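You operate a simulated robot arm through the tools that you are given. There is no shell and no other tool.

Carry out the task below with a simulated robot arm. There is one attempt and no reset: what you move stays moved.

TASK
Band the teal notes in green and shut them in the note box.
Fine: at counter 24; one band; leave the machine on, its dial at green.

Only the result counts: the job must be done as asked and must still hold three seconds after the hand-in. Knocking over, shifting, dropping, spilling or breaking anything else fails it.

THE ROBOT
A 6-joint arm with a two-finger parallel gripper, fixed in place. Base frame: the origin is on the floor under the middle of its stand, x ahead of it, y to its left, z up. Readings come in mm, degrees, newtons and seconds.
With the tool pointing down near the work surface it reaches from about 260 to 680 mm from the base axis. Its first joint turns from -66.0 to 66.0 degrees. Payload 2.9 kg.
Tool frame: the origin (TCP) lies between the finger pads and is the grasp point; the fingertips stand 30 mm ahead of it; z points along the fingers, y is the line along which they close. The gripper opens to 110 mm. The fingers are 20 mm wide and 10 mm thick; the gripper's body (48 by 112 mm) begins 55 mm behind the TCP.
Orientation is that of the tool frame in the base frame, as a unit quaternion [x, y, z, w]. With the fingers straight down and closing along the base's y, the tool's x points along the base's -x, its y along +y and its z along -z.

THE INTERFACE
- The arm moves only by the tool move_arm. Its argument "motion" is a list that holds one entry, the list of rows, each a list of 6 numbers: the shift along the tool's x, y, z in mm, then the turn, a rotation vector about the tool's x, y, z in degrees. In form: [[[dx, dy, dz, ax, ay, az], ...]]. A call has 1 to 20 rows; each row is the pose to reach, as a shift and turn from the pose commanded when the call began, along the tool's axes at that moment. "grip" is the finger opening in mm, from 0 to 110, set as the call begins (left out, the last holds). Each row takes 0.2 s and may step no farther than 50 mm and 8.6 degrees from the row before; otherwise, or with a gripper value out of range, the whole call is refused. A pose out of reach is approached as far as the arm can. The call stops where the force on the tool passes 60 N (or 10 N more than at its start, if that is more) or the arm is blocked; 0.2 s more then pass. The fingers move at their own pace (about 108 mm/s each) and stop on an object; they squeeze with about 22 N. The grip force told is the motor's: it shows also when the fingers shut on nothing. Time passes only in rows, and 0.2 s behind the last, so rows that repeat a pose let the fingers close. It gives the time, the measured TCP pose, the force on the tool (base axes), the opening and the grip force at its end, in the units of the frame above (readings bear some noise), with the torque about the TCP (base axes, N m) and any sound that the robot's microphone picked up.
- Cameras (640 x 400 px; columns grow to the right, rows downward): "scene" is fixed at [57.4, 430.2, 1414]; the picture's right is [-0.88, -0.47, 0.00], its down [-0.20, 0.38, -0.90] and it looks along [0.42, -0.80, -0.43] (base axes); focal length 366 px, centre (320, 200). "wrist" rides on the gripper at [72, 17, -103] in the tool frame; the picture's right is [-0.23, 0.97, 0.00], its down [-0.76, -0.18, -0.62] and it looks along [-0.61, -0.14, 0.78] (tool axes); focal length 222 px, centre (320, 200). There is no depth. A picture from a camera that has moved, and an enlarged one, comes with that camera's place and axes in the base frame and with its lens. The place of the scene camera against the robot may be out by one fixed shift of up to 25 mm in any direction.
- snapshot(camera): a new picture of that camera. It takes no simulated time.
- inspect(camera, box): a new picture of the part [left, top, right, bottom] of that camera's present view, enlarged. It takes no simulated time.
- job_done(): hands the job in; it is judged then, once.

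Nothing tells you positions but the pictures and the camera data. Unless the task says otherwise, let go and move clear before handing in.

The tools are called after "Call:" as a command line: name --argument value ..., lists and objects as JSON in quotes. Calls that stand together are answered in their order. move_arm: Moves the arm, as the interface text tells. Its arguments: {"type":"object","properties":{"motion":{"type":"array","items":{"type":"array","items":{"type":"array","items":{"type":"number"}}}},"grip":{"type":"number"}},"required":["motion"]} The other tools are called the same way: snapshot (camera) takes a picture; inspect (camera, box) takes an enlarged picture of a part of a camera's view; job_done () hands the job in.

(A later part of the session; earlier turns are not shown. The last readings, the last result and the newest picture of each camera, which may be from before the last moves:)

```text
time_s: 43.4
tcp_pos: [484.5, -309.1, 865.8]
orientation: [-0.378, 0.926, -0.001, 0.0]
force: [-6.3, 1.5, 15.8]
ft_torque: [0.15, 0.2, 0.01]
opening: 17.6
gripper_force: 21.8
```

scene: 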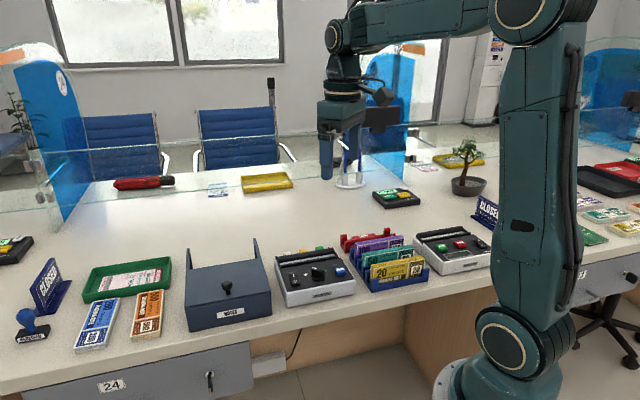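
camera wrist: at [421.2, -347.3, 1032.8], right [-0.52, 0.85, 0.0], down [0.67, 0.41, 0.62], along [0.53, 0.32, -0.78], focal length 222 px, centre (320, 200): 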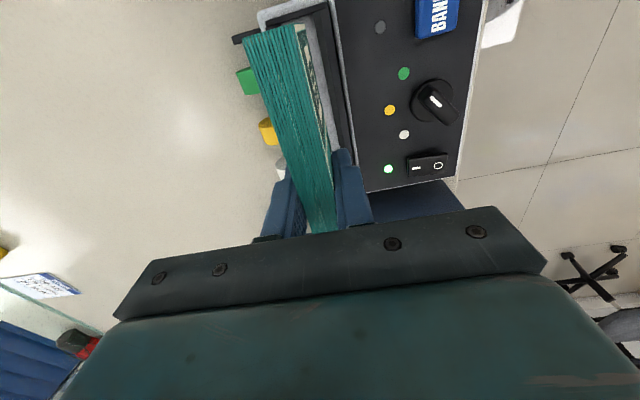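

Contact felt (≈16 N upward) at TCP z≈866, matching the expected floor contact. Check, then open slightly.

Call:
inspect --camera "scene" --box '[290, 238, 350, 283]'

Call:
inspect --camera "wrist" --box '[210, 0, 400, 240]'

```text
8.89 times, centred on (320, 260) of scene
camera zoom: at [57.0, 430.4, 1413.9], right [-0.88, -0.47, 0.0], down [-0.2, 0.38, -0.9], along [0.42, -0.8, -0.43], focal length 3252 px, centre (320, -338)
```

zoom: 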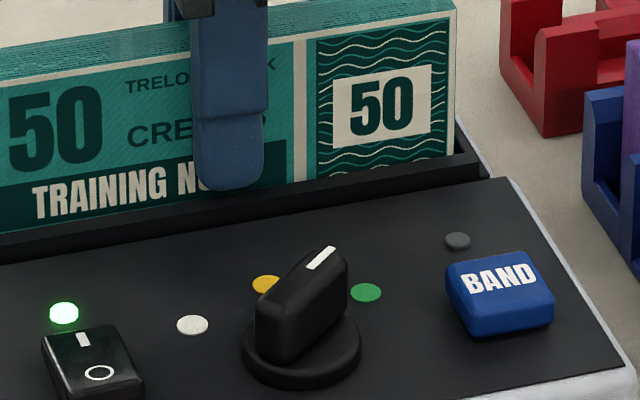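

```text
1.67 times, centred on (305, 120) of wrist
camera zoom: at [418.9, -346.6, 969.5], right [-0.52, 0.85, 0.0], down [0.67, 0.41, 0.62], along [0.53, 0.32, -0.78], focal length 370 px, centre (345, 333)
```

zoom: 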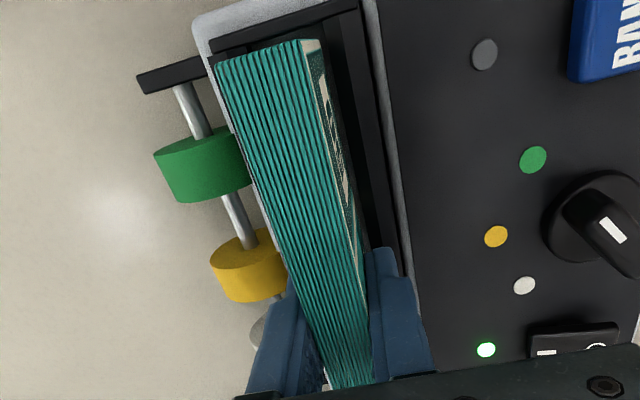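

The bundle sits within the trough walls. Opening only to 28 mm (to stay clear of the band rolls), then check it stands.

Call:
move_arm --motion '[[[0, 0, -0.7, 0, 0, 0], [0, 0, -0.7, 0, 0, 0], [0, 0, -0.7, 0, 0, 0]]]' --grip 28

Call:
inspect --camera "scene" --box '[270, 215, 350, 275]'

Call:
inspect --camera "wrist" --box '[210, 0, 400, 240]'

```text
time_s: 44.2
tcp_pos: [483.3, -310.4, 864.6]
orientation: [-0.379, 0.926, 0.0, 0.0]
force: [-0.1, 0.6, -0.1]
ft_torque: [0.02, 0.01, 0.03]
opening: 28.3
gripper_force: 0.0
```

```text
6.67 times, centred on (310, 245) of scene
camera zoom: at [57.4, 430.2, 1414.0], right [-0.88, -0.47, 0.0], down [-0.2, 0.38, -0.9], along [0.42, -0.8, -0.43], focal length 2439 px, centre (387, -100)
```

zoom: 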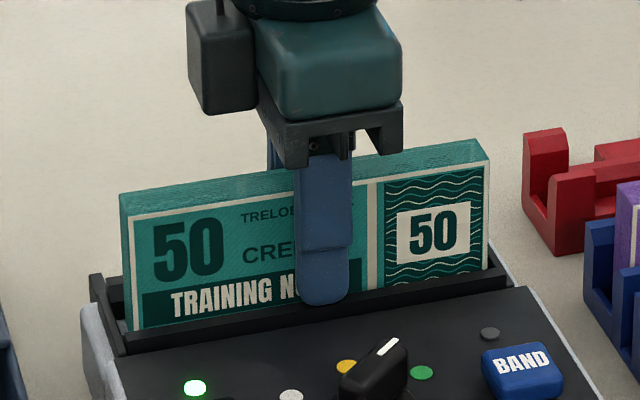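

```text
1.67 times, centred on (305, 120) of wrist
camera zoom: at [418.9, -347.0, 968.4], right [-0.52, 0.85, 0.0], down [0.67, 0.41, 0.62], along [0.53, 0.32, -0.78], focal length 370 px, centre (345, 333)
```

zoom: 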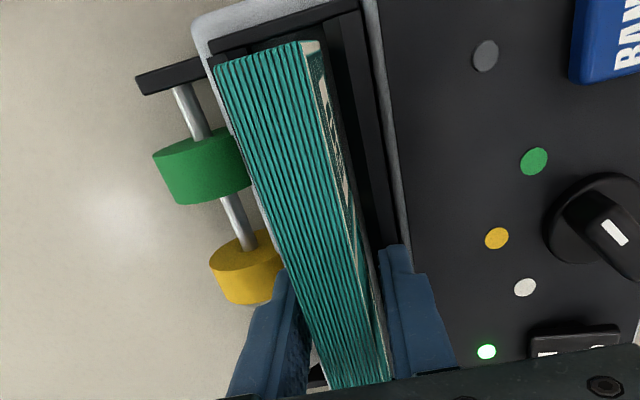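

The bundle stands free in the trough. Rise straight up.

Call:
move_arm --motion '[[[0, 0, -10, 0, 0, 0], [0, 0, -25, 0, 0, 0], [0, 0, -45, 0, 0, 0], [0, 0, -75, 0, 0, 0], [0, 0, -100, 0, 0, 0], [0, 0, -100, 0, 0, 0]]]'

Call:
inspect --camera "scene" --box '[265, 215, 365, 290]'

Call:
snapshot --camera "wrist"

```text
time_s: 45.6
tcp_pos: [482.1, -308.8, 966.5]
orientation: [-0.379, 0.925, 0.0, 0.0]
force: [-0.1, 0.2, 0.8]
ft_torque: [-0.02, -0.01, 0.02]
opening: 27.9
gripper_force: 0.2
```

```text
5.33 times, centred on (315, 252) of scene
camera zoom: at [57.4, 430.2, 1414.0], right [-0.88, -0.47, 0.0], down [-0.2, 0.38, -0.9], along [0.42, -0.8, -0.43], focal length 1952 px, centre (347, -80)
```

zoom: 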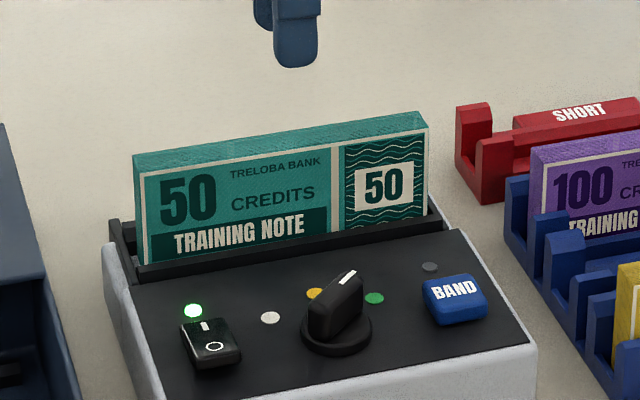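

```text
taken
camera wrist: at [417.7, -347.5, 1069.6], right [-0.52, 0.85, 0.0], down [0.67, 0.41, 0.62], along [0.53, 0.32, -0.78], focal length 222 px, centre (320, 200)
```

wrist: 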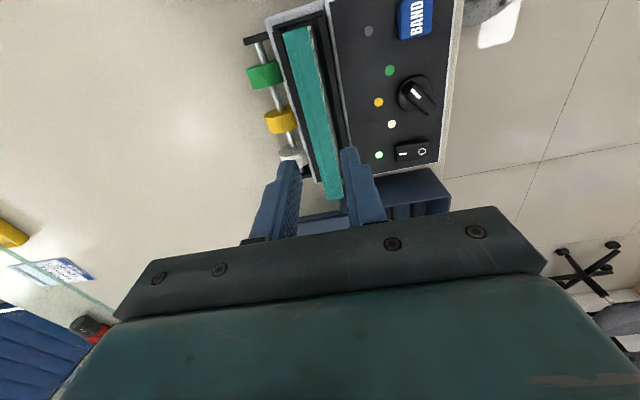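

The bundle stands properly in the slot. BAND button is at ≈(375,-282), top z≈841. Move above it with closed fingers.

Call:
move_arm --motion '[[[20, 32, 0, 0, 0, 0], [40, 64, 0, 0, 0, 0], [58.1, 93.9, 0, 0, 0, 0], [58.1, 93.9, 35, 0, 0, 0], [58.1, 93.9, 70, 0, 0, 0], [58.1, 93.9, 70, 0, 0, 0]]]' --grip 0

Call:
snapshot --camera "wrist"

Call:
inspect --camera "wrist" --box '[240, 80, 400, 220]'

Call:
inspect --camera "scene" --box '[265, 215, 385, 305]'

```text
time_s: 47.0
tcp_pos: [374.3, -280.2, 894.6]
orientation: [-0.378, 0.926, 0.0, 0.0]
force: [-0.3, 0.1, -0.4]
ft_torque: [0.01, 0.0, -0.02]
opening: 0.0
gripper_force: 22.3
```

```text
taken
camera wrist: at [310.0, -319.1, 998.5], right [-0.52, 0.85, 0.0], down [0.67, 0.41, 0.62], along [0.53, 0.32, -0.78], focal length 222 px, centre (320, 200)
```

wrist: 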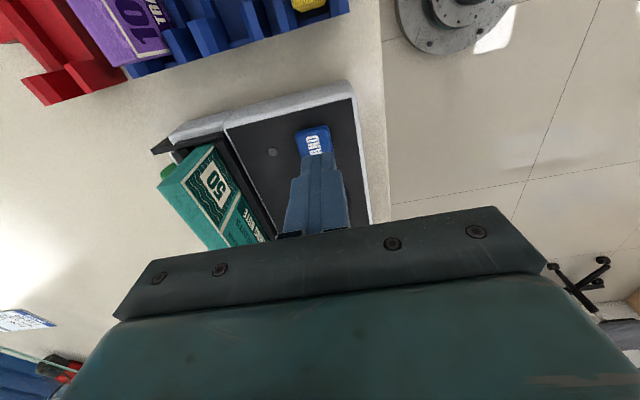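

```text
2.86 times, centred on (320, 150) of wrist
camera zoom: at [310.0, -319.1, 998.5], right [-0.52, 0.85, 0.0], down [0.67, 0.41, 0.62], along [0.53, 0.32, -0.78], focal length 635 px, centre (320, 343)
```

zoom: 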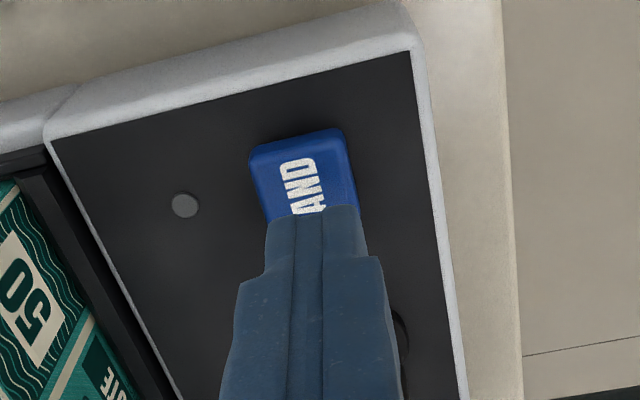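

```text
4.44 times, centred on (325, 260) of scene
camera zoom: at [57.4, 430.2, 1414.0], right [-0.88, -0.47, 0.0], down [-0.2, 0.38, -0.9], along [0.42, -0.8, -0.43], focal length 1626 px, centre (298, -67)
```

zoom: 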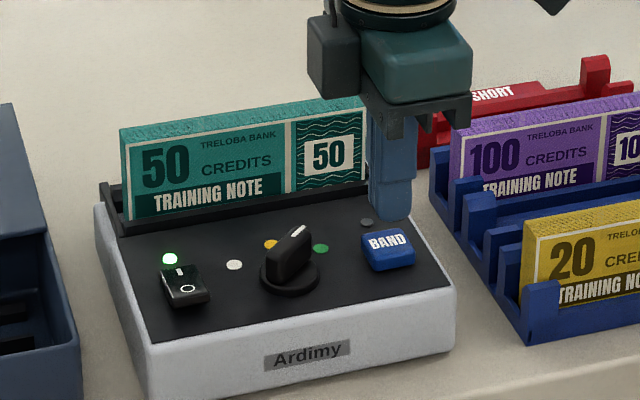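

The tip axis is ~3 mm off the button centre; I'll correct and descend to just above it.

Call:
move_arm --motion '[[[1.5, -1.5, 0, 0, 0, 0], [3, -3, 8, 0, 0, 0], [3, -3, 16, 0, 0, 0], [3, -3, 19, 0, 0, 0], [3, -3, 19, 0, 0, 0]]]'

Call:
inspect --camera "wrist" --box '[260, 100, 380, 200]'

Call:
inspect --camera "scene" --box '[310, 240, 370, 285]'

```text
time_s: 48.2
tcp_pos: [373.4, -286.2, 875.4]
orientation: [-0.379, 0.926, 0.0, 0.0]
force: [0.1, -0.2, 0.9]
ft_torque: [0.0, 0.04, 0.03]
opening: 0.0
gripper_force: 22.4
```

```text
4.00 times, centred on (320, 150) of wrist
camera zoom: at [309.9, -324.6, 979.2], right [-0.52, 0.85, 0.0], down [0.67, 0.41, 0.62], along [0.53, 0.32, -0.78], focal length 888 px, centre (320, 400)
```

zoom: 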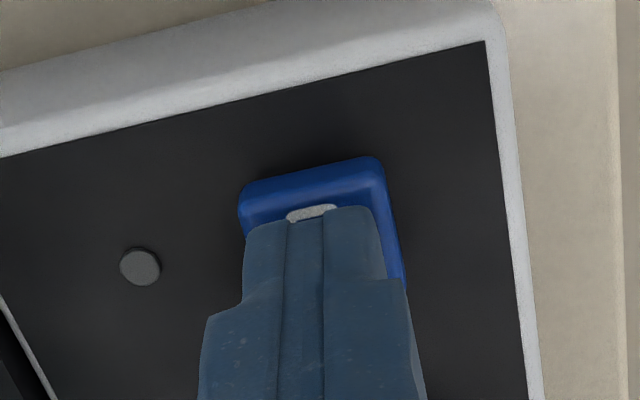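

```text
8.89 times, centred on (340, 262) of scene
camera zoom: at [57.4, 430.2, 1414.0], right [-0.88, -0.47, 0.0], down [-0.2, 0.38, -0.9], along [0.42, -0.8, -0.43], focal length 3252 px, centre (142, -356)
```

zoom: 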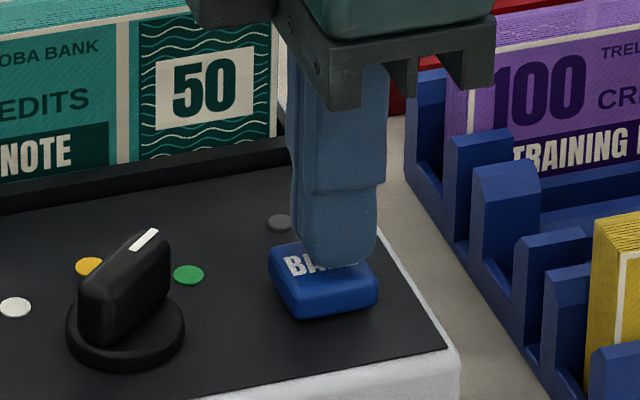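

Centred over BAND. Press down in small steps.

Call:
move_arm --motion '[[[0, 0, 1.5, 0, 0, 0], [0, 0, 3, 0, 0, 0], [0, 0, 4.5, 0, 0, 0]]]'

Call:
inspect --camera "scene" --box '[265, 215, 385, 305]'

```text
time_s: 49.0
tcp_pos: [375.2, -286.6, 873.1]
orientation: [-0.379, 0.925, 0.0, 0.0]
force: [0.2, 0.3, 0.1]
ft_torque: [0.05, 0.0, -0.04]
opening: 0.1
gripper_force: 22.0
```

```text
4.44 times, centred on (325, 260) of scene
camera zoom: at [57.4, 430.2, 1414.0], right [-0.88, -0.47, 0.0], down [-0.2, 0.38, -0.9], along [0.42, -0.8, -0.43], focal length 1626 px, centre (298, -67)
```

zoom: 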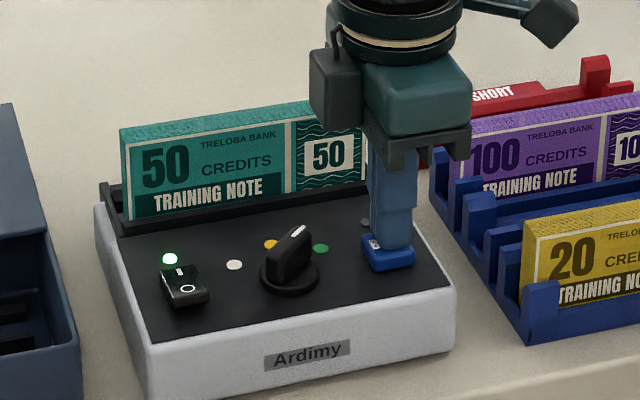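

Call:
move_arm --motion '[[[0, 0, 1, 0, 0, 0], [0, 0, 2, 0, 0, 0], [0, 0, 2, 0, 0, 0]]]'

Call:
inspect --camera "scene" --box '[265, 215, 385, 305]'

```text
time_s: 49.8
tcp_pos: [376.7, -286.3, 870.3]
orientation: [-0.379, 0.925, -0.001, 0.0]
force: [-0.3, -0.6, 1.3]
ft_torque: [-0.01, 0.02, 0.01]
opening: 0.1
gripper_force: 21.5
```

```text
4.44 times, centred on (325, 260) of scene
camera zoom: at [57.4, 430.2, 1414.0], right [-0.88, -0.47, 0.0], down [-0.2, 0.38, -0.9], along [0.42, -0.8, -0.43], focal length 1626 px, centre (298, -67)
```

zoom: 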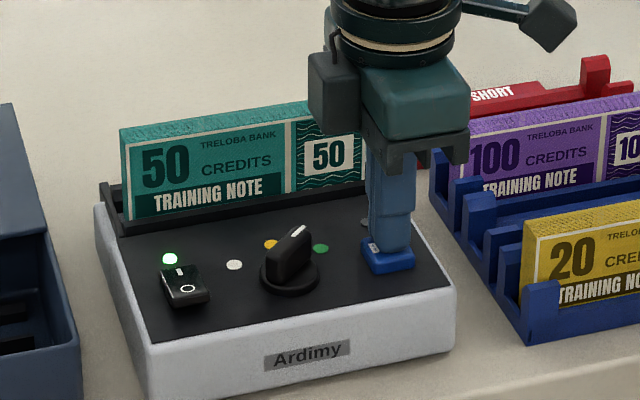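

Call:
move_arm --motion '[[[0, 0, 1, 0, 0, 0], [0, 0, 2, 0, 0, 0], [0, 0, 3, 0, 0, 0]]]'

Call:
inspect --camera "scene" --box '[265, 215, 385, 305]'

```text
time_s: 50.6
tcp_pos: [373.9, -286.7, 866.4]
orientation: [-0.379, 0.925, 0.0, 0.0]
force: [-0.2, 4.7, 8.0]
ft_torque: [0.15, -0.02, 0.02]
opening: 0.2
gripper_force: 22.2
heard: click
```

```text
4.44 times, centred on (325, 260) of scene
camera zoom: at [57.3, 430.4, 1413.9], right [-0.88, -0.47, 0.0], down [-0.2, 0.38, -0.9], along [0.42, -0.8, -0.43], focal length 1626 px, centre (298, -67)
```

zoom: 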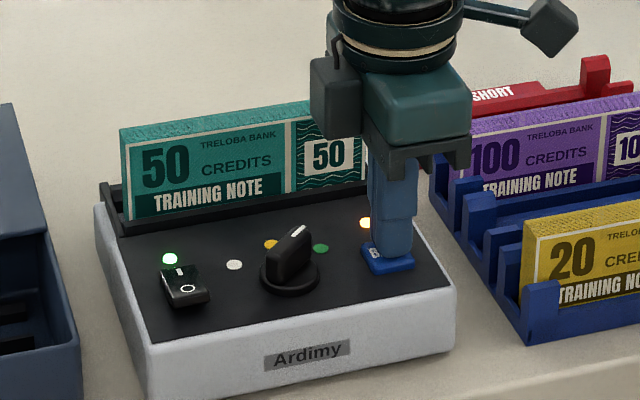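

A click, and the amber working lamp is on. Release the button smoothly and wait for the machine to finish.

Call:
move_arm --motion '[[[0, 0, -10, 0, 0, 0], [0, 0, -40, 0, 0, 0], [0, 0, -80, 0, 0, 0], [0, 0, -80, 0, 0, 0]]]'

Call:
inspect --camera "scene" --box '[265, 215, 385, 305]'

```text
time_s: 51.6
tcp_pos: [375.7, -286.2, 946.2]
orientation: [-0.379, 0.926, 0.001, 0.0]
force: [0.3, 0.1, -0.1]
ft_torque: [0.0, 0.02, -0.02]
opening: 0.1
gripper_force: 21.6
```

```text
4.44 times, centred on (325, 260) of scene
camera zoom: at [57.4, 430.2, 1414.0], right [-0.88, -0.47, 0.0], down [-0.2, 0.38, -0.9], along [0.42, -0.8, -0.43], focal length 1626 px, centre (298, -67)
```

zoom: 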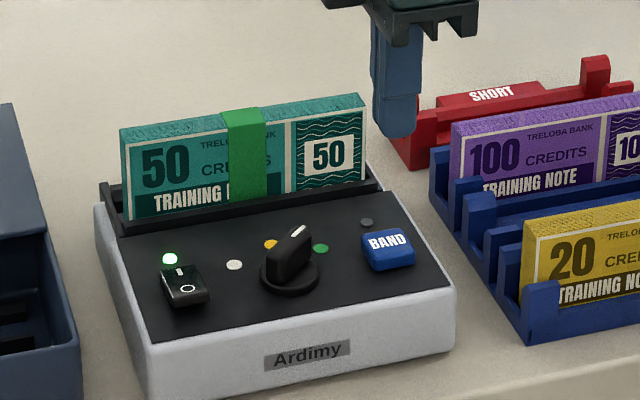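

A green band now wraps the teal notes; lamp is off again. I'll go back over the bundle with fingers at 32 mm.

Call:
move_arm --motion '[[[-10, -15, -15, 0, 0, 0], [-30, -46, -15, 0, 0, 0], [-50, -77, -15, 0, 0, 0], [-59.9, -92.6, -15, 0, 0, 0], [-59.9, -92.6, -15, 0, 0, 0]]]' --grip 32

Call:
snapshot --camera "wrist"

Call:
inspect --camera "wrist" --box '[230, 20, 400, 220]'

Call:
inspect --camera "scene" --box '[265, 195, 365, 275]'

```text
time_s: 52.8
tcp_pos: [482.7, -311.5, 959.6]
orientation: [-0.379, 0.925, 0.0, 0.0]
force: [-0.2, -0.2, 0.4]
ft_torque: [-0.04, 0.01, 0.01]
opening: 32.1
gripper_force: 0.1
```

```text
taken
camera wrist: at [418.7, -350.0, 1062.9], right [-0.52, 0.85, 0.0], down [0.67, 0.41, 0.62], along [0.53, 0.32, -0.78], focal length 222 px, centre (320, 200)
```

wrist: 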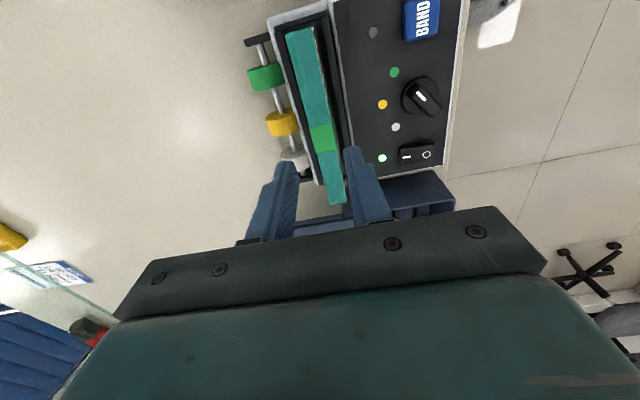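

```text
2.00 times, centred on (315, 120) of wrist
camera zoom: at [418.7, -350.0, 1062.9], right [-0.52, 0.85, 0.0], down [0.67, 0.41, 0.62], along [0.53, 0.32, -0.78], focal length 444 px, centre (330, 360)
```

zoom: 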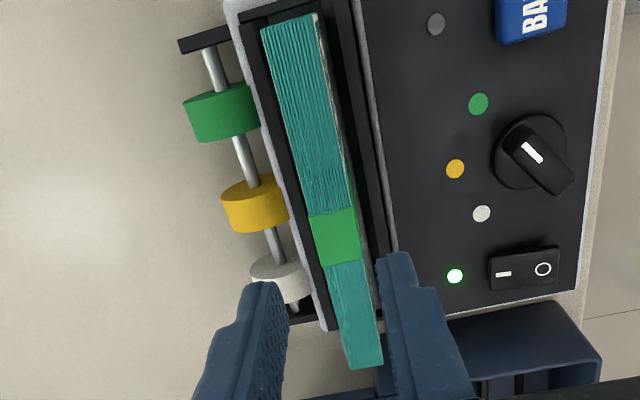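

```text
5.00 times, centred on (315, 235) of scene
camera zoom: at [57.5, 430.2, 1414.0], right [-0.88, -0.47, 0.0], down [-0.2, 0.38, -0.9], along [0.42, -0.8, -0.43], focal length 1830 px, centre (345, 25)
```

zoom: 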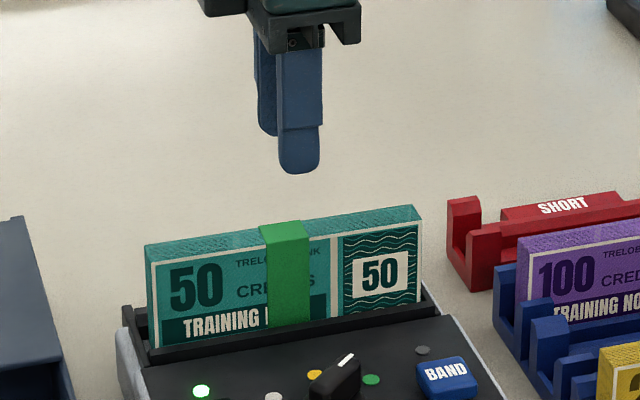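

Band is centred on the bundle, ~4 mm ahead of the tool axis. Adjust and descend around it.

Call:
move_arm --motion '[[[-2, 0.6, 20, 0, 0, 0], [-4, 1.2, 40, 0, 0, 0], [-4, 1.2, 50, 0, 0, 0], [-4, 1.2, 50, 0, 0, 0]]]'

Call:
inspect --camera "wrist" --box '[230, 20, 400, 240]'

```text
time_s: 53.8
tcp_pos: [485.9, -306.0, 911.1]
orientation: [-0.379, 0.926, 0.0, 0.0]
force: [0.5, 0.1, 0.2]
ft_torque: [0.0, 0.01, -0.04]
opening: 31.9
gripper_force: 0.0
```

```text
1.82 times, centred on (315, 130) of wrist
camera zoom: at [421.9, -345.0, 1013.6], right [-0.52, 0.85, 0.0], down [0.67, 0.41, 0.62], along [0.53, 0.32, -0.78], focal length 404 px, centre (329, 327)
```

zoom: 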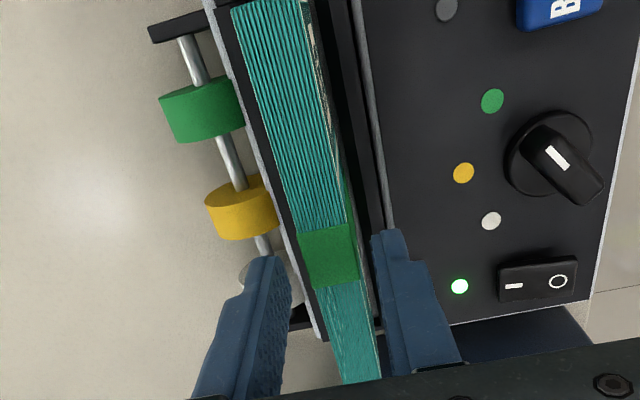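

Exactly over the band. Continue down and close.

Call:
move_arm --motion '[[[0, 0, 15, 0, 0, 0], [0, 0, 30, 0, 0, 0], [0, 0, 41, 0, 0, 0], [0, 0, 41, 0, 0, 0]]]'

Call:
move_arm --motion '[[[0, 0, 0, 0, 0, 0], [0, 0, 0, 0, 0, 0], [0, 0, 0, 0, 0, 0], [0, 0, 0, 0, 0, 0]]]' --grip 5

Call:
inspect --camera "wrist" --box '[210, 0, 400, 240]'

Call:
inspect --camera "scene" --box '[265, 195, 365, 275]'

```text
time_s: 54.8
tcp_pos: [484.6, -306.9, 870.7]
orientation: [-0.379, 0.925, 0.0, 0.001]
force: [-0.7, -0.8, 0.0]
ft_torque: [-0.02, 0.0, 0.03]
opening: 31.6
gripper_force: 0.0
```

```text
time_s: 55.8
tcp_pos: [484.5, -307.0, 871.5]
orientation: [-0.379, 0.925, 0.0, 0.0]
force: [-0.4, -0.2, -0.2]
ft_torque: [-0.04, 0.02, -0.01]
opening: 17.7
gripper_force: 22.0
```

```text
1.67 times, centred on (305, 120) of wrist
camera zoom: at [420.3, -345.1, 973.9], right [-0.52, 0.85, 0.0], down [0.67, 0.41, 0.62], along [0.53, 0.32, -0.78], focal length 370 px, centre (345, 333)
```

zoom: 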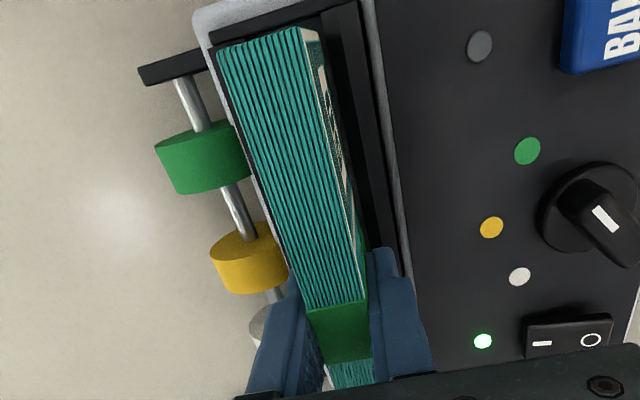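

```text
5.00 times, centred on (315, 235) of scene
camera zoom: at [57.5, 430.2, 1414.0], right [-0.88, -0.47, 0.0], down [-0.2, 0.38, -0.9], along [0.42, -0.8, -0.43], focal length 1830 px, centre (345, 25)
```

zoom: 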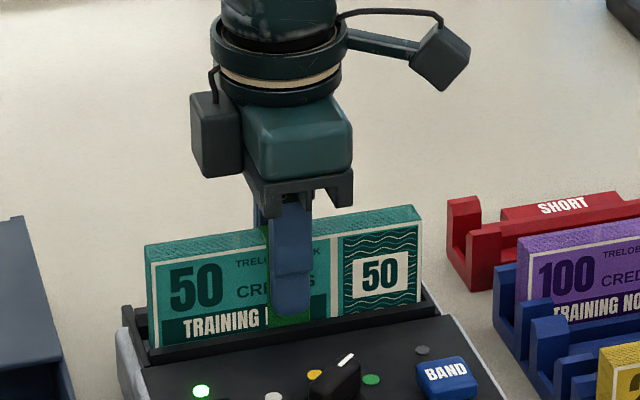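

Gripped over the band. Lift it out.

Call:
move_arm --motion '[[[0, 0, -8, 0, 0, 0], [0, 0, -20, 0, 0, 0], [0, 0, -45, 0, 0, 0], [0, 0, -75, 0, 0, 0], [0, 0, -105, 0, 0, 0], [0, 0, -105, 0, 0, 0]]]'

Call:
inspect --camera "scene" --box '[170, 150, 380, 310]'

```text
time_s: 57.2
tcp_pos: [487.0, -308.2, 977.5]
orientation: [-0.378, 0.926, 0.0, 0.0]
force: [0.8, -0.1, -0.5]
ft_torque: [0.04, 0.02, 0.01]
opening: 17.9
gripper_force: 22.5
```

```text
2.50 times, centred on (275, 230) of scene
camera zoom: at [57.5, 430.2, 1414.0], right [-0.88, -0.47, 0.0], down [-0.2, 0.38, -0.9], along [0.42, -0.8, -0.43], focal length 915 px, centre (432, 125)
```

zoom: 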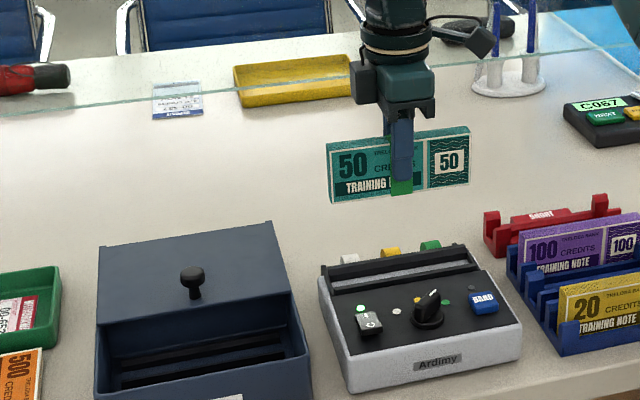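

Now carry it toward the box, first stopping on the clerk side of it (high) to view the interior.

Call:
move_arm --motion '[[[-31, 27, -4, 0, 0, 0], [-62, 54, -4, 0, 0, 0], [-93, 82, -4, 0, 0, 0], [-124, 109, -4, 0, 0, 0], [-155, 136, -4, 0, 0, 0], [-186, 163, -4, 0, 0, 0], [-218.5, 191.4, -4, 0, 0, 0], [-218.5, 191.4, -4, 0, 0, 0]]]'

Call:
snapshot --camera "wrist"

Call:
inspect --camera "wrist" --box '[120, 20, 320, 220]'

```text
time_s: 59.0
tcp_pos: [507.3, -16.9, 979.5]
orientation: [-0.378, 0.926, -0.001, 0.0]
force: [-0.8, 0.6, -1.2]
ft_torque: [0.0, 0.01, 0.03]
opening: 17.6
gripper_force: 22.3
```

```text
taken
camera wrist: at [443.1, -53.8, 1083.0], right [-0.52, 0.85, 0.0], down [0.67, 0.41, 0.62], along [0.53, 0.32, -0.78], focal length 222 px, centre (320, 200)
```

wrist: 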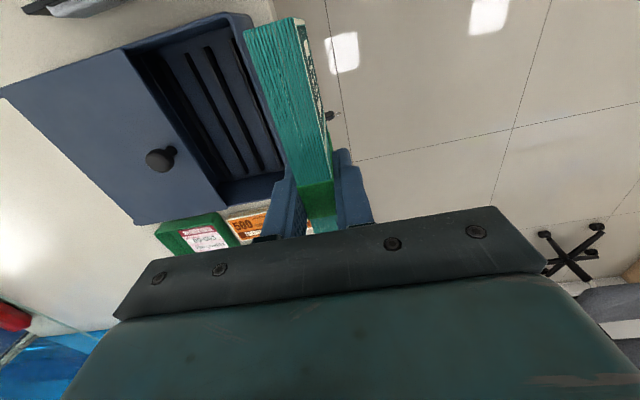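

```text
2.00 times, centred on (220, 120) of wrist
camera zoom: at [443.1, -53.8, 1083.0], right [-0.52, 0.85, 0.0], down [0.67, 0.41, 0.62], along [0.53, 0.32, -0.78], focal length 444 px, centre (520, 360)
```

zoom: 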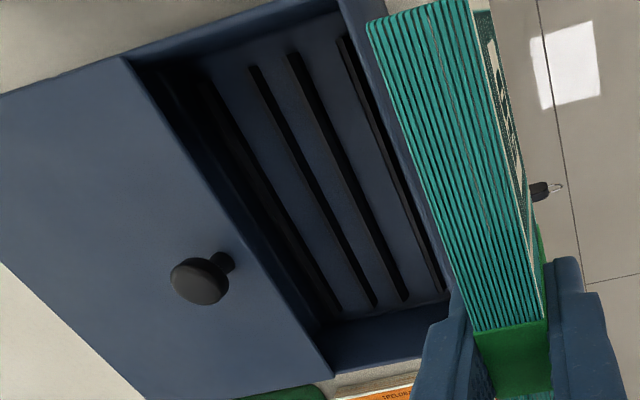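

The interior has low ribs forming slots; I'll shift so the camera is nearly above the ribs to locate the slot accurately.

Call:
move_arm --motion '[[[0, -40, 0, 0, 0, 0], [0, -80, 0, 0, 0, 0], [0, -124, 0, 0, 0, 0], [0, -124, 0, 0, 0, 0]]]'

Call:
snapshot --camera "wrist"

Call:
inspect --camera "wrist" --box '[270, 0, 430, 160]'

Call:
inspect --camera "scene" --box '[170, 170, 310, 330]'

```text
time_s: 60.0
tcp_pos: [593.3, -105.9, 977.8]
orientation: [-0.379, 0.926, 0.0, 0.0]
force: [-0.2, 0.6, -0.5]
ft_torque: [-0.03, 0.0, -0.01]
opening: 17.7
gripper_force: 22.2
```

```text
taken
camera wrist: at [529.3, -144.8, 1081.4], right [-0.52, 0.85, 0.0], down [0.67, 0.41, 0.62], along [0.53, 0.32, -0.78], focal length 222 px, centre (320, 200)
```

wrist: 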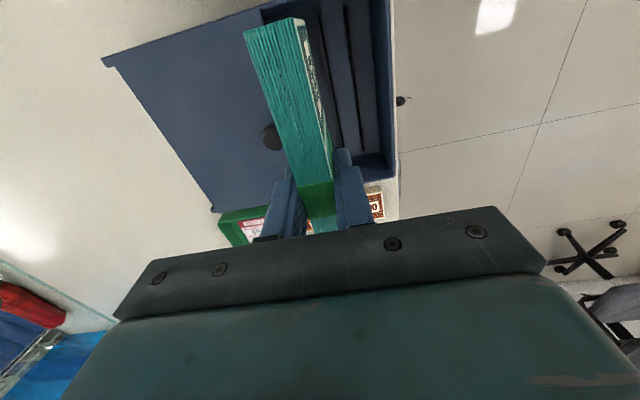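

```text
2.50 times, centred on (350, 80) of wrist
camera zoom: at [529.3, -144.8, 1081.4], right [-0.52, 0.85, 0.0], down [0.67, 0.41, 0.62], along [0.53, 0.32, -0.78], focal length 555 px, centre (245, 500)
```

zoom: 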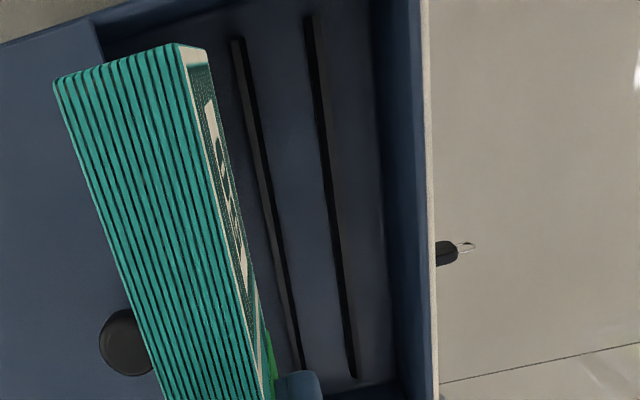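

```text
2.50 times, centred on (240, 250) of scene
camera zoom: at [57.5, 430.2, 1414.0], right [-0.88, -0.47, 0.0], down [-0.2, 0.38, -0.9], along [0.42, -0.8, -0.43], focal length 915 px, centre (520, 75)
```

zoom: 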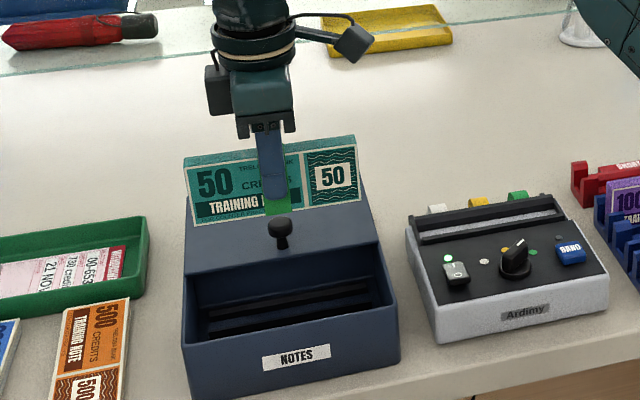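

Ribs A and B are at w≈445.5 and 476, so the slot centre is ≈460.7. Move above that slot and come down partway to verify.

Call:
move_arm --motion '[[[-0.5, 15, 0, 0, 0, 0], [-0.5, 30.7, 0, 0, 0, 0], [-0.5, 30.7, 25, 0, 0, 0], [-0.5, 30.7, 50, 0, 0, 0], [-0.5, 30.7, 50, 0, 0, 0]]]'

Call:
snapshot --camera "wrist"

Call:
inspect --camera "wrist" --box '[210, 0, 410, 160]'

Call:
inspect --camera "scene" --box '[180, 210, 290, 330]'

```text
time_s: 61.2
tcp_pos: [571.6, -82.4, 930.5]
orientation: [-0.379, 0.925, 0.0, 0.0]
force: [-0.8, -0.1, -0.7]
ft_torque: [0.04, 0.02, -0.02]
opening: 17.9
gripper_force: 22.1
```

```text
taken
camera wrist: at [507.3, -120.5, 1033.7], right [-0.52, 0.85, 0.0], down [0.67, 0.41, 0.62], along [0.53, 0.32, -0.78], focal length 222 px, centre (320, 200)
```

wrist: 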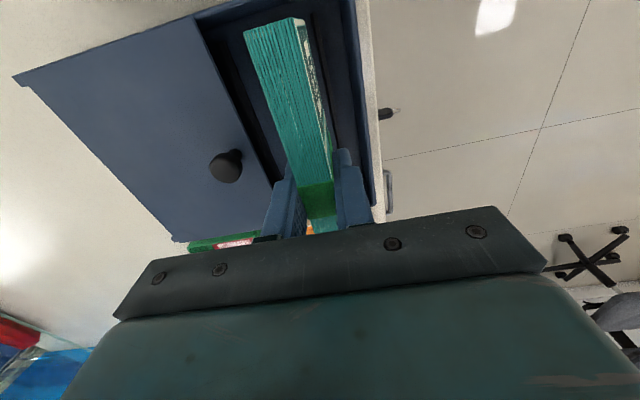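

```text
2.50 times, centred on (310, 80) of wrist
camera zoom: at [507.3, -120.5, 1033.7], right [-0.52, 0.85, 0.0], down [0.67, 0.41, 0.62], along [0.53, 0.32, -0.78], focal length 555 px, centre (345, 500)
```

zoom: 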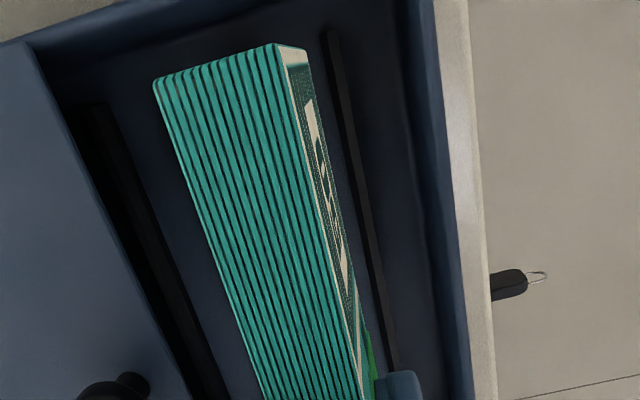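

```text
3.33 times, centred on (235, 270) of scene
camera zoom: at [57.5, 430.2, 1414.0], right [-0.88, -0.47, 0.0], down [-0.2, 0.38, -0.9], along [0.42, -0.8, -0.43], focal length 1220 px, centre (603, -33)
```

zoom: 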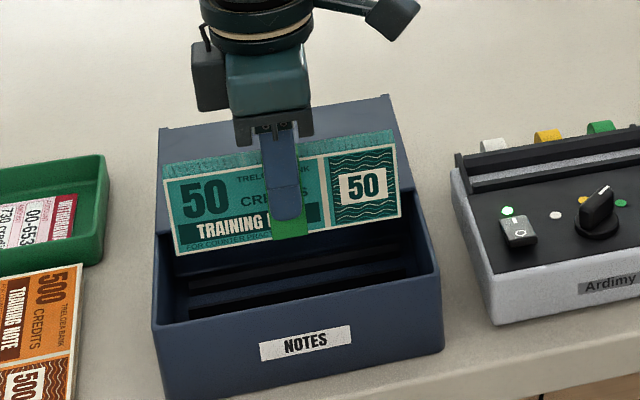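

Slightly correct (+1.3 mm) and lower into the box to just above the ribs.

Call:
move_arm --motion '[[[0, -1.3, 15, 0, 0, 0], [0, -1.3, 30, 0, 0, 0], [0, -1.3, 45, 0, 0, 0], [0, -1.3, 60, 0, 0, 0], [0, -1.3, 70, 0, 0, 0], [0, -1.3, 70, 0, 0, 0]]]'

Call:
inspect --camera "wrist" --box '[210, 0, 410, 220]'

Call:
inspect --camera "scene" --box '[180, 210, 290, 330]'

```text
time_s: 62.6
tcp_pos: [574.7, -84.6, 859.8]
orientation: [-0.378, 0.926, 0.0, 0.0]
force: [-0.5, -0.1, -0.9]
ft_torque: [0.01, -0.01, 0.0]
opening: 17.8
gripper_force: 22.2
```

```text
1.82 times, centred on (310, 110) of wrist
camera zoom: at [510.0, -123.0, 962.7], right [-0.52, 0.85, 0.0], down [0.67, 0.41, 0.62], along [0.53, 0.32, -0.78], focal length 404 px, centre (338, 364)
```

zoom: 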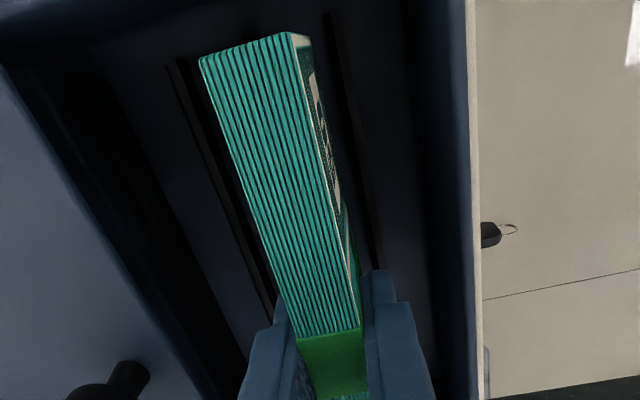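

```text
3.33 times, centred on (235, 270) of scene
camera zoom: at [57.5, 430.2, 1414.0], right [-0.88, -0.47, 0.0], down [-0.2, 0.38, -0.9], along [0.42, -0.8, -0.43], focal length 1220 px, centre (603, -33)
```

zoom: 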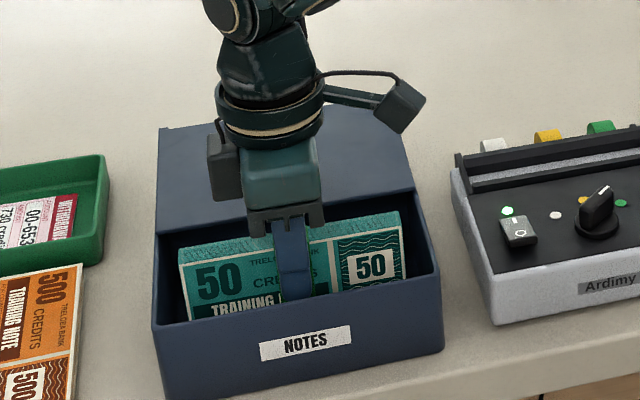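

The tool is ~2 mm too far back; correct and keep lowering.

Call:
move_arm --motion '[[[0, 2, 0, 0, 0, 0], [0, 2, 4, 0, 0, 0], [0, 2, 8, 0, 0, 0], [0, 2, 8, 0, 0, 0]]]'

Call:
move_arm --motion '[[[0, 0, 0, 0, 0, 0], [0, 0, 0, 0, 0, 0]]]'

Call:
inspect --camera "wrist" --box '[210, 0, 410, 220]'

```text
time_s: 63.6
tcp_pos: [572.8, -82.2, 851.0]
orientation: [-0.379, 0.925, -0.001, 0.0]
force: [0.3, 0.2, -1.5]
ft_torque: [0.01, 0.03, -0.01]
opening: 17.8
gripper_force: 22.1
```

```text
time_s: 64.2
tcp_pos: [570.7, -83.0, 851.1]
orientation: [-0.379, 0.925, 0.0, 0.001]
force: [0.1, -0.5, -0.7]
ft_torque: [-0.01, 0.01, -0.01]
opening: 17.7
gripper_force: 22.0
```

```text
1.82 times, centred on (310, 110) of wrist
camera zoom: at [507.4, -121.1, 954.3], right [-0.52, 0.85, 0.0], down [0.67, 0.41, 0.62], along [0.53, 0.32, -0.78], focal length 404 px, centre (338, 364)
```

zoom: 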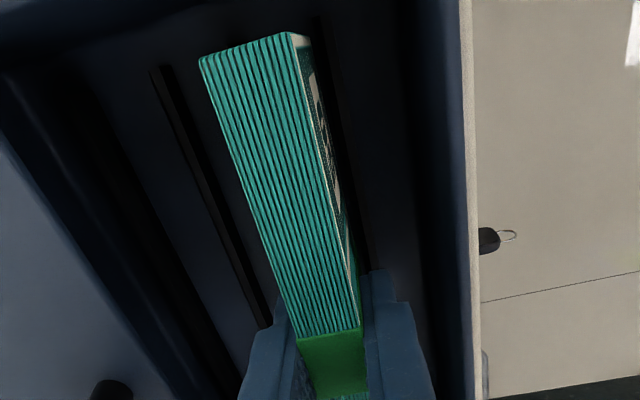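

Vision shows rib A close on the clerk side; shift +1.7 mm back and lower gently with force checks.

Call:
move_arm --motion '[[[0, -1.7, 0, 0, 0, 0], [0, -1.7, 3, 0, 0, 0], [0, -1.7, 6, 0, 0, 0], [0, -1.7, 8, 0, 0, 0]]]'

Call:
inspect --camera "wrist" --box '[210, 0, 410, 220]'

```text
time_s: 65.2
tcp_pos: [574.0, -84.4, 843.6]
orientation: [-0.378, 0.926, 0.0, 0.0]
force: [-0.1, 0.3, -1.6]
ft_torque: [0.0, -0.01, -0.03]
opening: 17.3
gripper_force: 22.1
```

```text
1.82 times, centred on (310, 110) of wrist
camera zoom: at [510.0, -122.6, 946.0], right [-0.52, 0.85, 0.0], down [0.67, 0.41, 0.62], along [0.53, 0.32, -0.78], focal length 404 px, centre (338, 364)
```

zoom: 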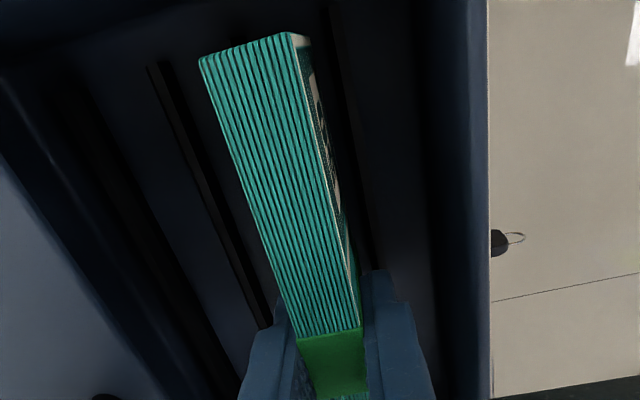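

Clearances to both ribs look fine. Continue down to the floor.

Call:
move_arm --motion '[[[0, 0.5, 2, 0, 0, 0], [0, 0.5, 4, 0, 0, 0]]]'

Call:
move_arm --motion '[[[0, 0, 1, 0, 0, 0], [0, 0, 2, 0, 0, 0]]]'

Call:
inspect --camera "scene" --box '[180, 230, 280, 320]'

```text
time_s: 65.8
tcp_pos: [573.0, -83.2, 838.9]
orientation: [-0.378, 0.926, 0.0, 0.0]
force: [0.4, -0.4, -1.3]
ft_torque: [-0.04, 0.01, -0.04]
opening: 17.5
gripper_force: 22.0
```

```text
time_s: 66.4
tcp_pos: [573.4, -83.4, 836.9]
orientation: [-0.378, 0.926, 0.0, 0.0]
force: [0.1, 0.4, -0.8]
ft_torque: [-0.02, 0.02, 0.02]
opening: 17.8
gripper_force: 22.2
```

```text
4.44 times, centred on (230, 275) of scene
camera zoom: at [57.5, 430.2, 1414.0], right [-0.88, -0.47, 0.0], down [-0.2, 0.38, -0.9], along [0.42, -0.8, -0.43], focal length 1626 px, centre (720, -133)
```

zoom: 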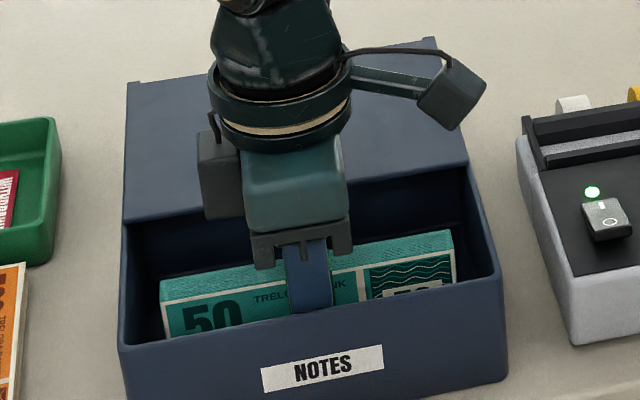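

Call:
move_arm --motion '[[[0, 0, 1, 0, 0, 0], [0, 0, 2, 0, 0, 0]]]'

```text
time_s: 67.0
tcp_pos: [573.1, -83.8, 835.1]
orientation: [-0.379, 0.926, 0.0, 0.001]
force: [-0.2, -0.3, 0.2]
ft_torque: [0.02, 0.01, 0.01]
opening: 17.8
gripper_force: 22.7
```

Call:
move_arm --motion '[[[0, 0, 1, 0, 0, 0], [0, 0, 2, 0, 0, 0]]]'

```text
time_s: 67.6
tcp_pos: [572.3, -83.6, 834.7]
orientation: [-0.379, 0.925, -0.001, 0.0]
force: [-2.4, 0.2, 6.2]
ft_torque: [0.05, 0.07, -0.01]
opening: 18.0
gripper_force: 22.4
```

Floor contact at TCP z≈834.5, just as predicted for the slot floor between ribs. Release.

Call:
move_arm --motion '[[[0, 0, -0.5, 0, 0, 0], [0, 0, -0.5, 0, 0, 0], [0, 0, -0.5, 0, 0, 0]]]' --grip 30

Call:
inspect --camera "wrist" --box '[210, 0, 410, 240]'

Call:
inspect --camera "scene" --box '[180, 230, 280, 320]'

```text
time_s: 68.4
tcp_pos: [574.2, -83.3, 833.7]
orientation: [-0.379, 0.925, 0.0, 0.0]
force: [-0.1, 0.1, 0.1]
ft_torque: [-0.01, 0.01, 0.01]
opening: 30.0
gripper_force: 0.1
```

```text
1.67 times, centred on (310, 120) of wrist
camera zoom: at [508.6, -121.7, 937.4], right [-0.52, 0.85, 0.0], down [0.67, 0.41, 0.62], along [0.53, 0.32, -0.78], focal length 370 px, centre (337, 333)
```

zoom: 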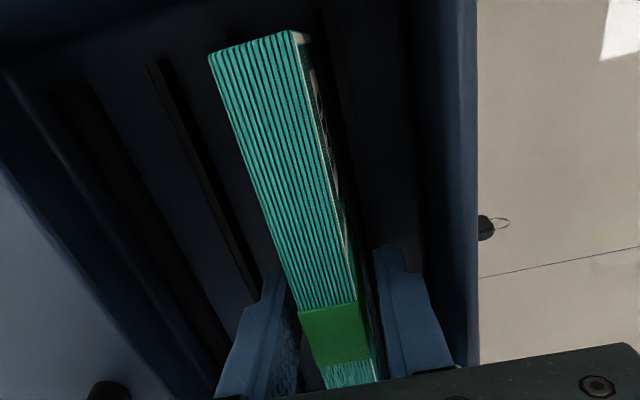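

```text
4.44 times, centred on (230, 275) of scene
camera zoom: at [57.4, 430.2, 1414.0], right [-0.88, -0.47, 0.0], down [-0.2, 0.38, -0.9], along [0.42, -0.8, -0.43], focal length 1626 px, centre (720, -133)
```

zoom: 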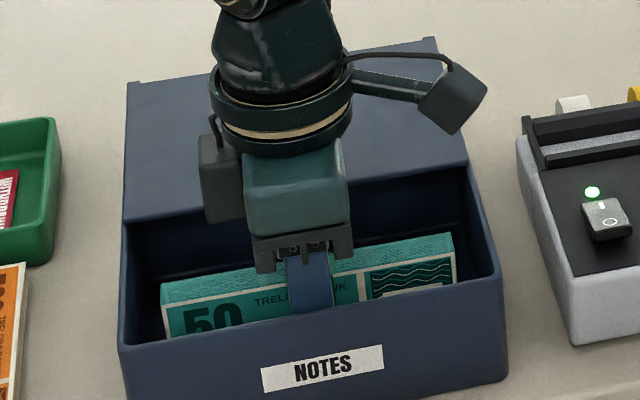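

The bundle stands in its slot. Rise straight out.

Call:
move_arm --motion '[[[0, 0, -10, 0, 0, 0], [0, 0, -25, 0, 0, 0], [0, 0, -45, 0, 0, 0], [0, 0, -80, 0, 0, 0], [0, 0, -120, 0, 0, 0], [0, 0, -120, 0, 0, 0]]]'

Call:
inspect --camera "scene" --box '[180, 220, 280, 320]'

Call:
snapshot --camera "wrist"

```text
time_s: 69.8
tcp_pos: [570.2, -84.0, 954.1]
orientation: [-0.379, 0.926, 0.0, 0.0]
force: [0.5, -0.2, 0.9]
ft_torque: [0.01, 0.02, 0.01]
opening: 30.1
gripper_force: 0.0
```

```text
4.00 times, centred on (230, 270) of scene
camera zoom: at [57.4, 430.2, 1414.0], right [-0.88, -0.47, 0.0], down [-0.2, 0.38, -0.9], along [0.42, -0.8, -0.43], focal length 1464 px, centre (680, -80)
```

zoom: 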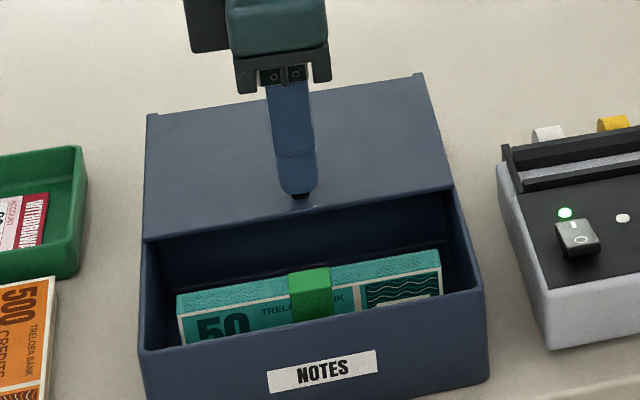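

```text
taken
camera wrist: at [506.0, -122.1, 1058.1], right [-0.52, 0.85, 0.0], down [0.67, 0.41, 0.62], along [0.53, 0.32, -0.78], focal length 222 px, centre (320, 200)
```

wrist: 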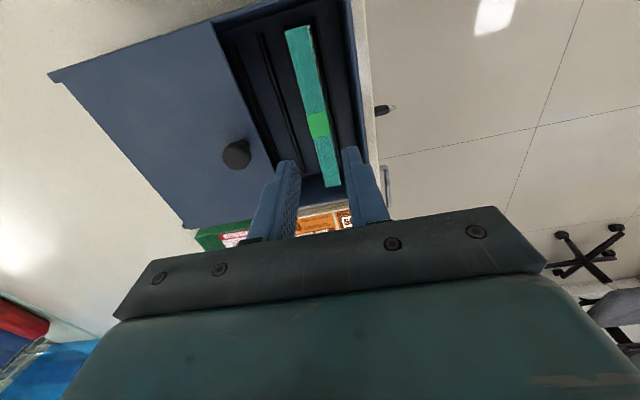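

The banded bundle stands inside, its top ≈6 mm below the lid's underside. Next, go over the knob at ≈(625.5,-138) to close the lid.

Call:
move_arm --motion '[[[0, -25, 0, 0, 0, 0], [0, -50, 0, 0, 0, 0], [-0.5, -76.6, 0, 0, 0, 0], [-0.5, -76.6, 24, 0, 0, 0], [-0.5, -76.6, 24, 0, 0, 0]]]' --grip 54

Call:
snapshot --camera "wrist"

Call:
inspect --camera "wrist" --box '[220, 60, 420, 240]'

```text
time_s: 71.0
tcp_pos: [626.0, -136.8, 929.1]
orientation: [-0.378, 0.926, 0.001, 0.0]
force: [0.4, 0.6, 0.4]
ft_torque: [-0.02, -0.02, -0.01]
opening: 54.2
gripper_force: 0.0
```

```text
taken
camera wrist: at [561.4, -174.9, 1032.1], right [-0.52, 0.85, 0.0], down [0.67, 0.41, 0.62], along [0.53, 0.32, -0.78], focal length 222 px, centre (320, 200)
```

wrist: 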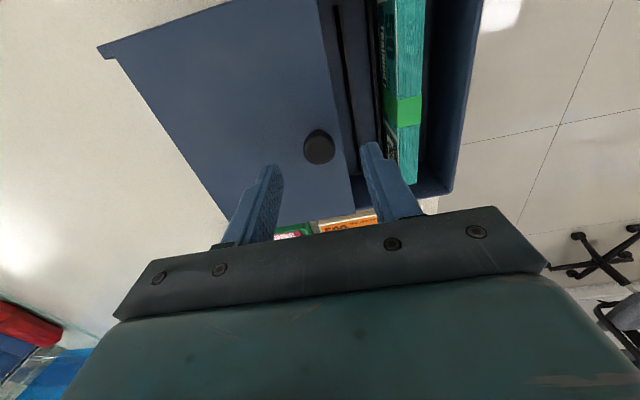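

```text
2.22 times, centred on (320, 150) of wrist
camera zoom: at [561.4, -174.9, 1032.1], right [-0.52, 0.85, 0.0], down [0.67, 0.41, 0.62], along [0.53, 0.32, -0.78], focal length 494 px, centre (320, 311)
```

zoom: 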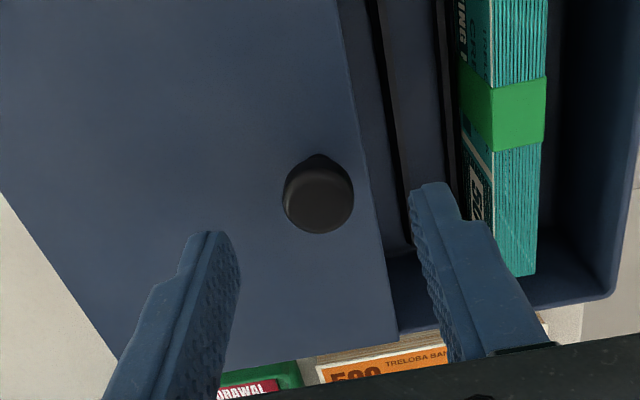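

Aligned over the knob. Descend and grip it.

Call:
move_arm --motion '[[[0, 0, 20, 0, 0, 0], [0, 0, 41, 0, 0, 0], [0, 0, 41, 0, 0, 0]]]'

Call:
move_arm --motion '[[[0, 0, 0, 0, 0, 0], [0, 0, 0, 0, 0, 0], [0, 0, 0, 0, 0, 0]]]' --grip 10

Call:
inspect --camera "wrist" --box '[220, 60, 420, 240]'

```text
time_s: 71.8
tcp_pos: [625.4, -138.5, 889.5]
orientation: [-0.378, 0.926, 0.0, -0.001]
force: [0.0, 0.2, 0.4]
ft_torque: [0.0, -0.05, -0.04]
opening: 53.8
gripper_force: 0.0
```

```text
time_s: 72.6
tcp_pos: [625.3, -138.8, 887.9]
orientation: [-0.379, 0.926, -0.001, 0.001]
force: [0.0, -0.2, -1.9]
ft_torque: [0.04, -0.06, 0.0]
opening: 22.8
gripper_force: 45.1
```

```text
2.22 times, centred on (320, 150) of wrist
camera zoom: at [561.5, -177.1, 992.1], right [-0.52, 0.85, 0.0], down [0.67, 0.41, 0.62], along [0.53, 0.32, -0.78], focal length 494 px, centre (320, 311)
```

zoom: 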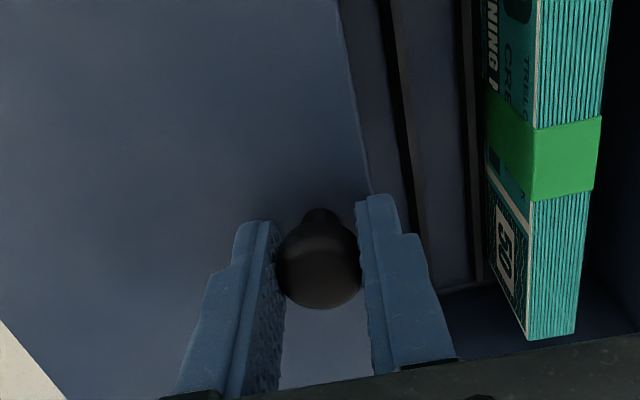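

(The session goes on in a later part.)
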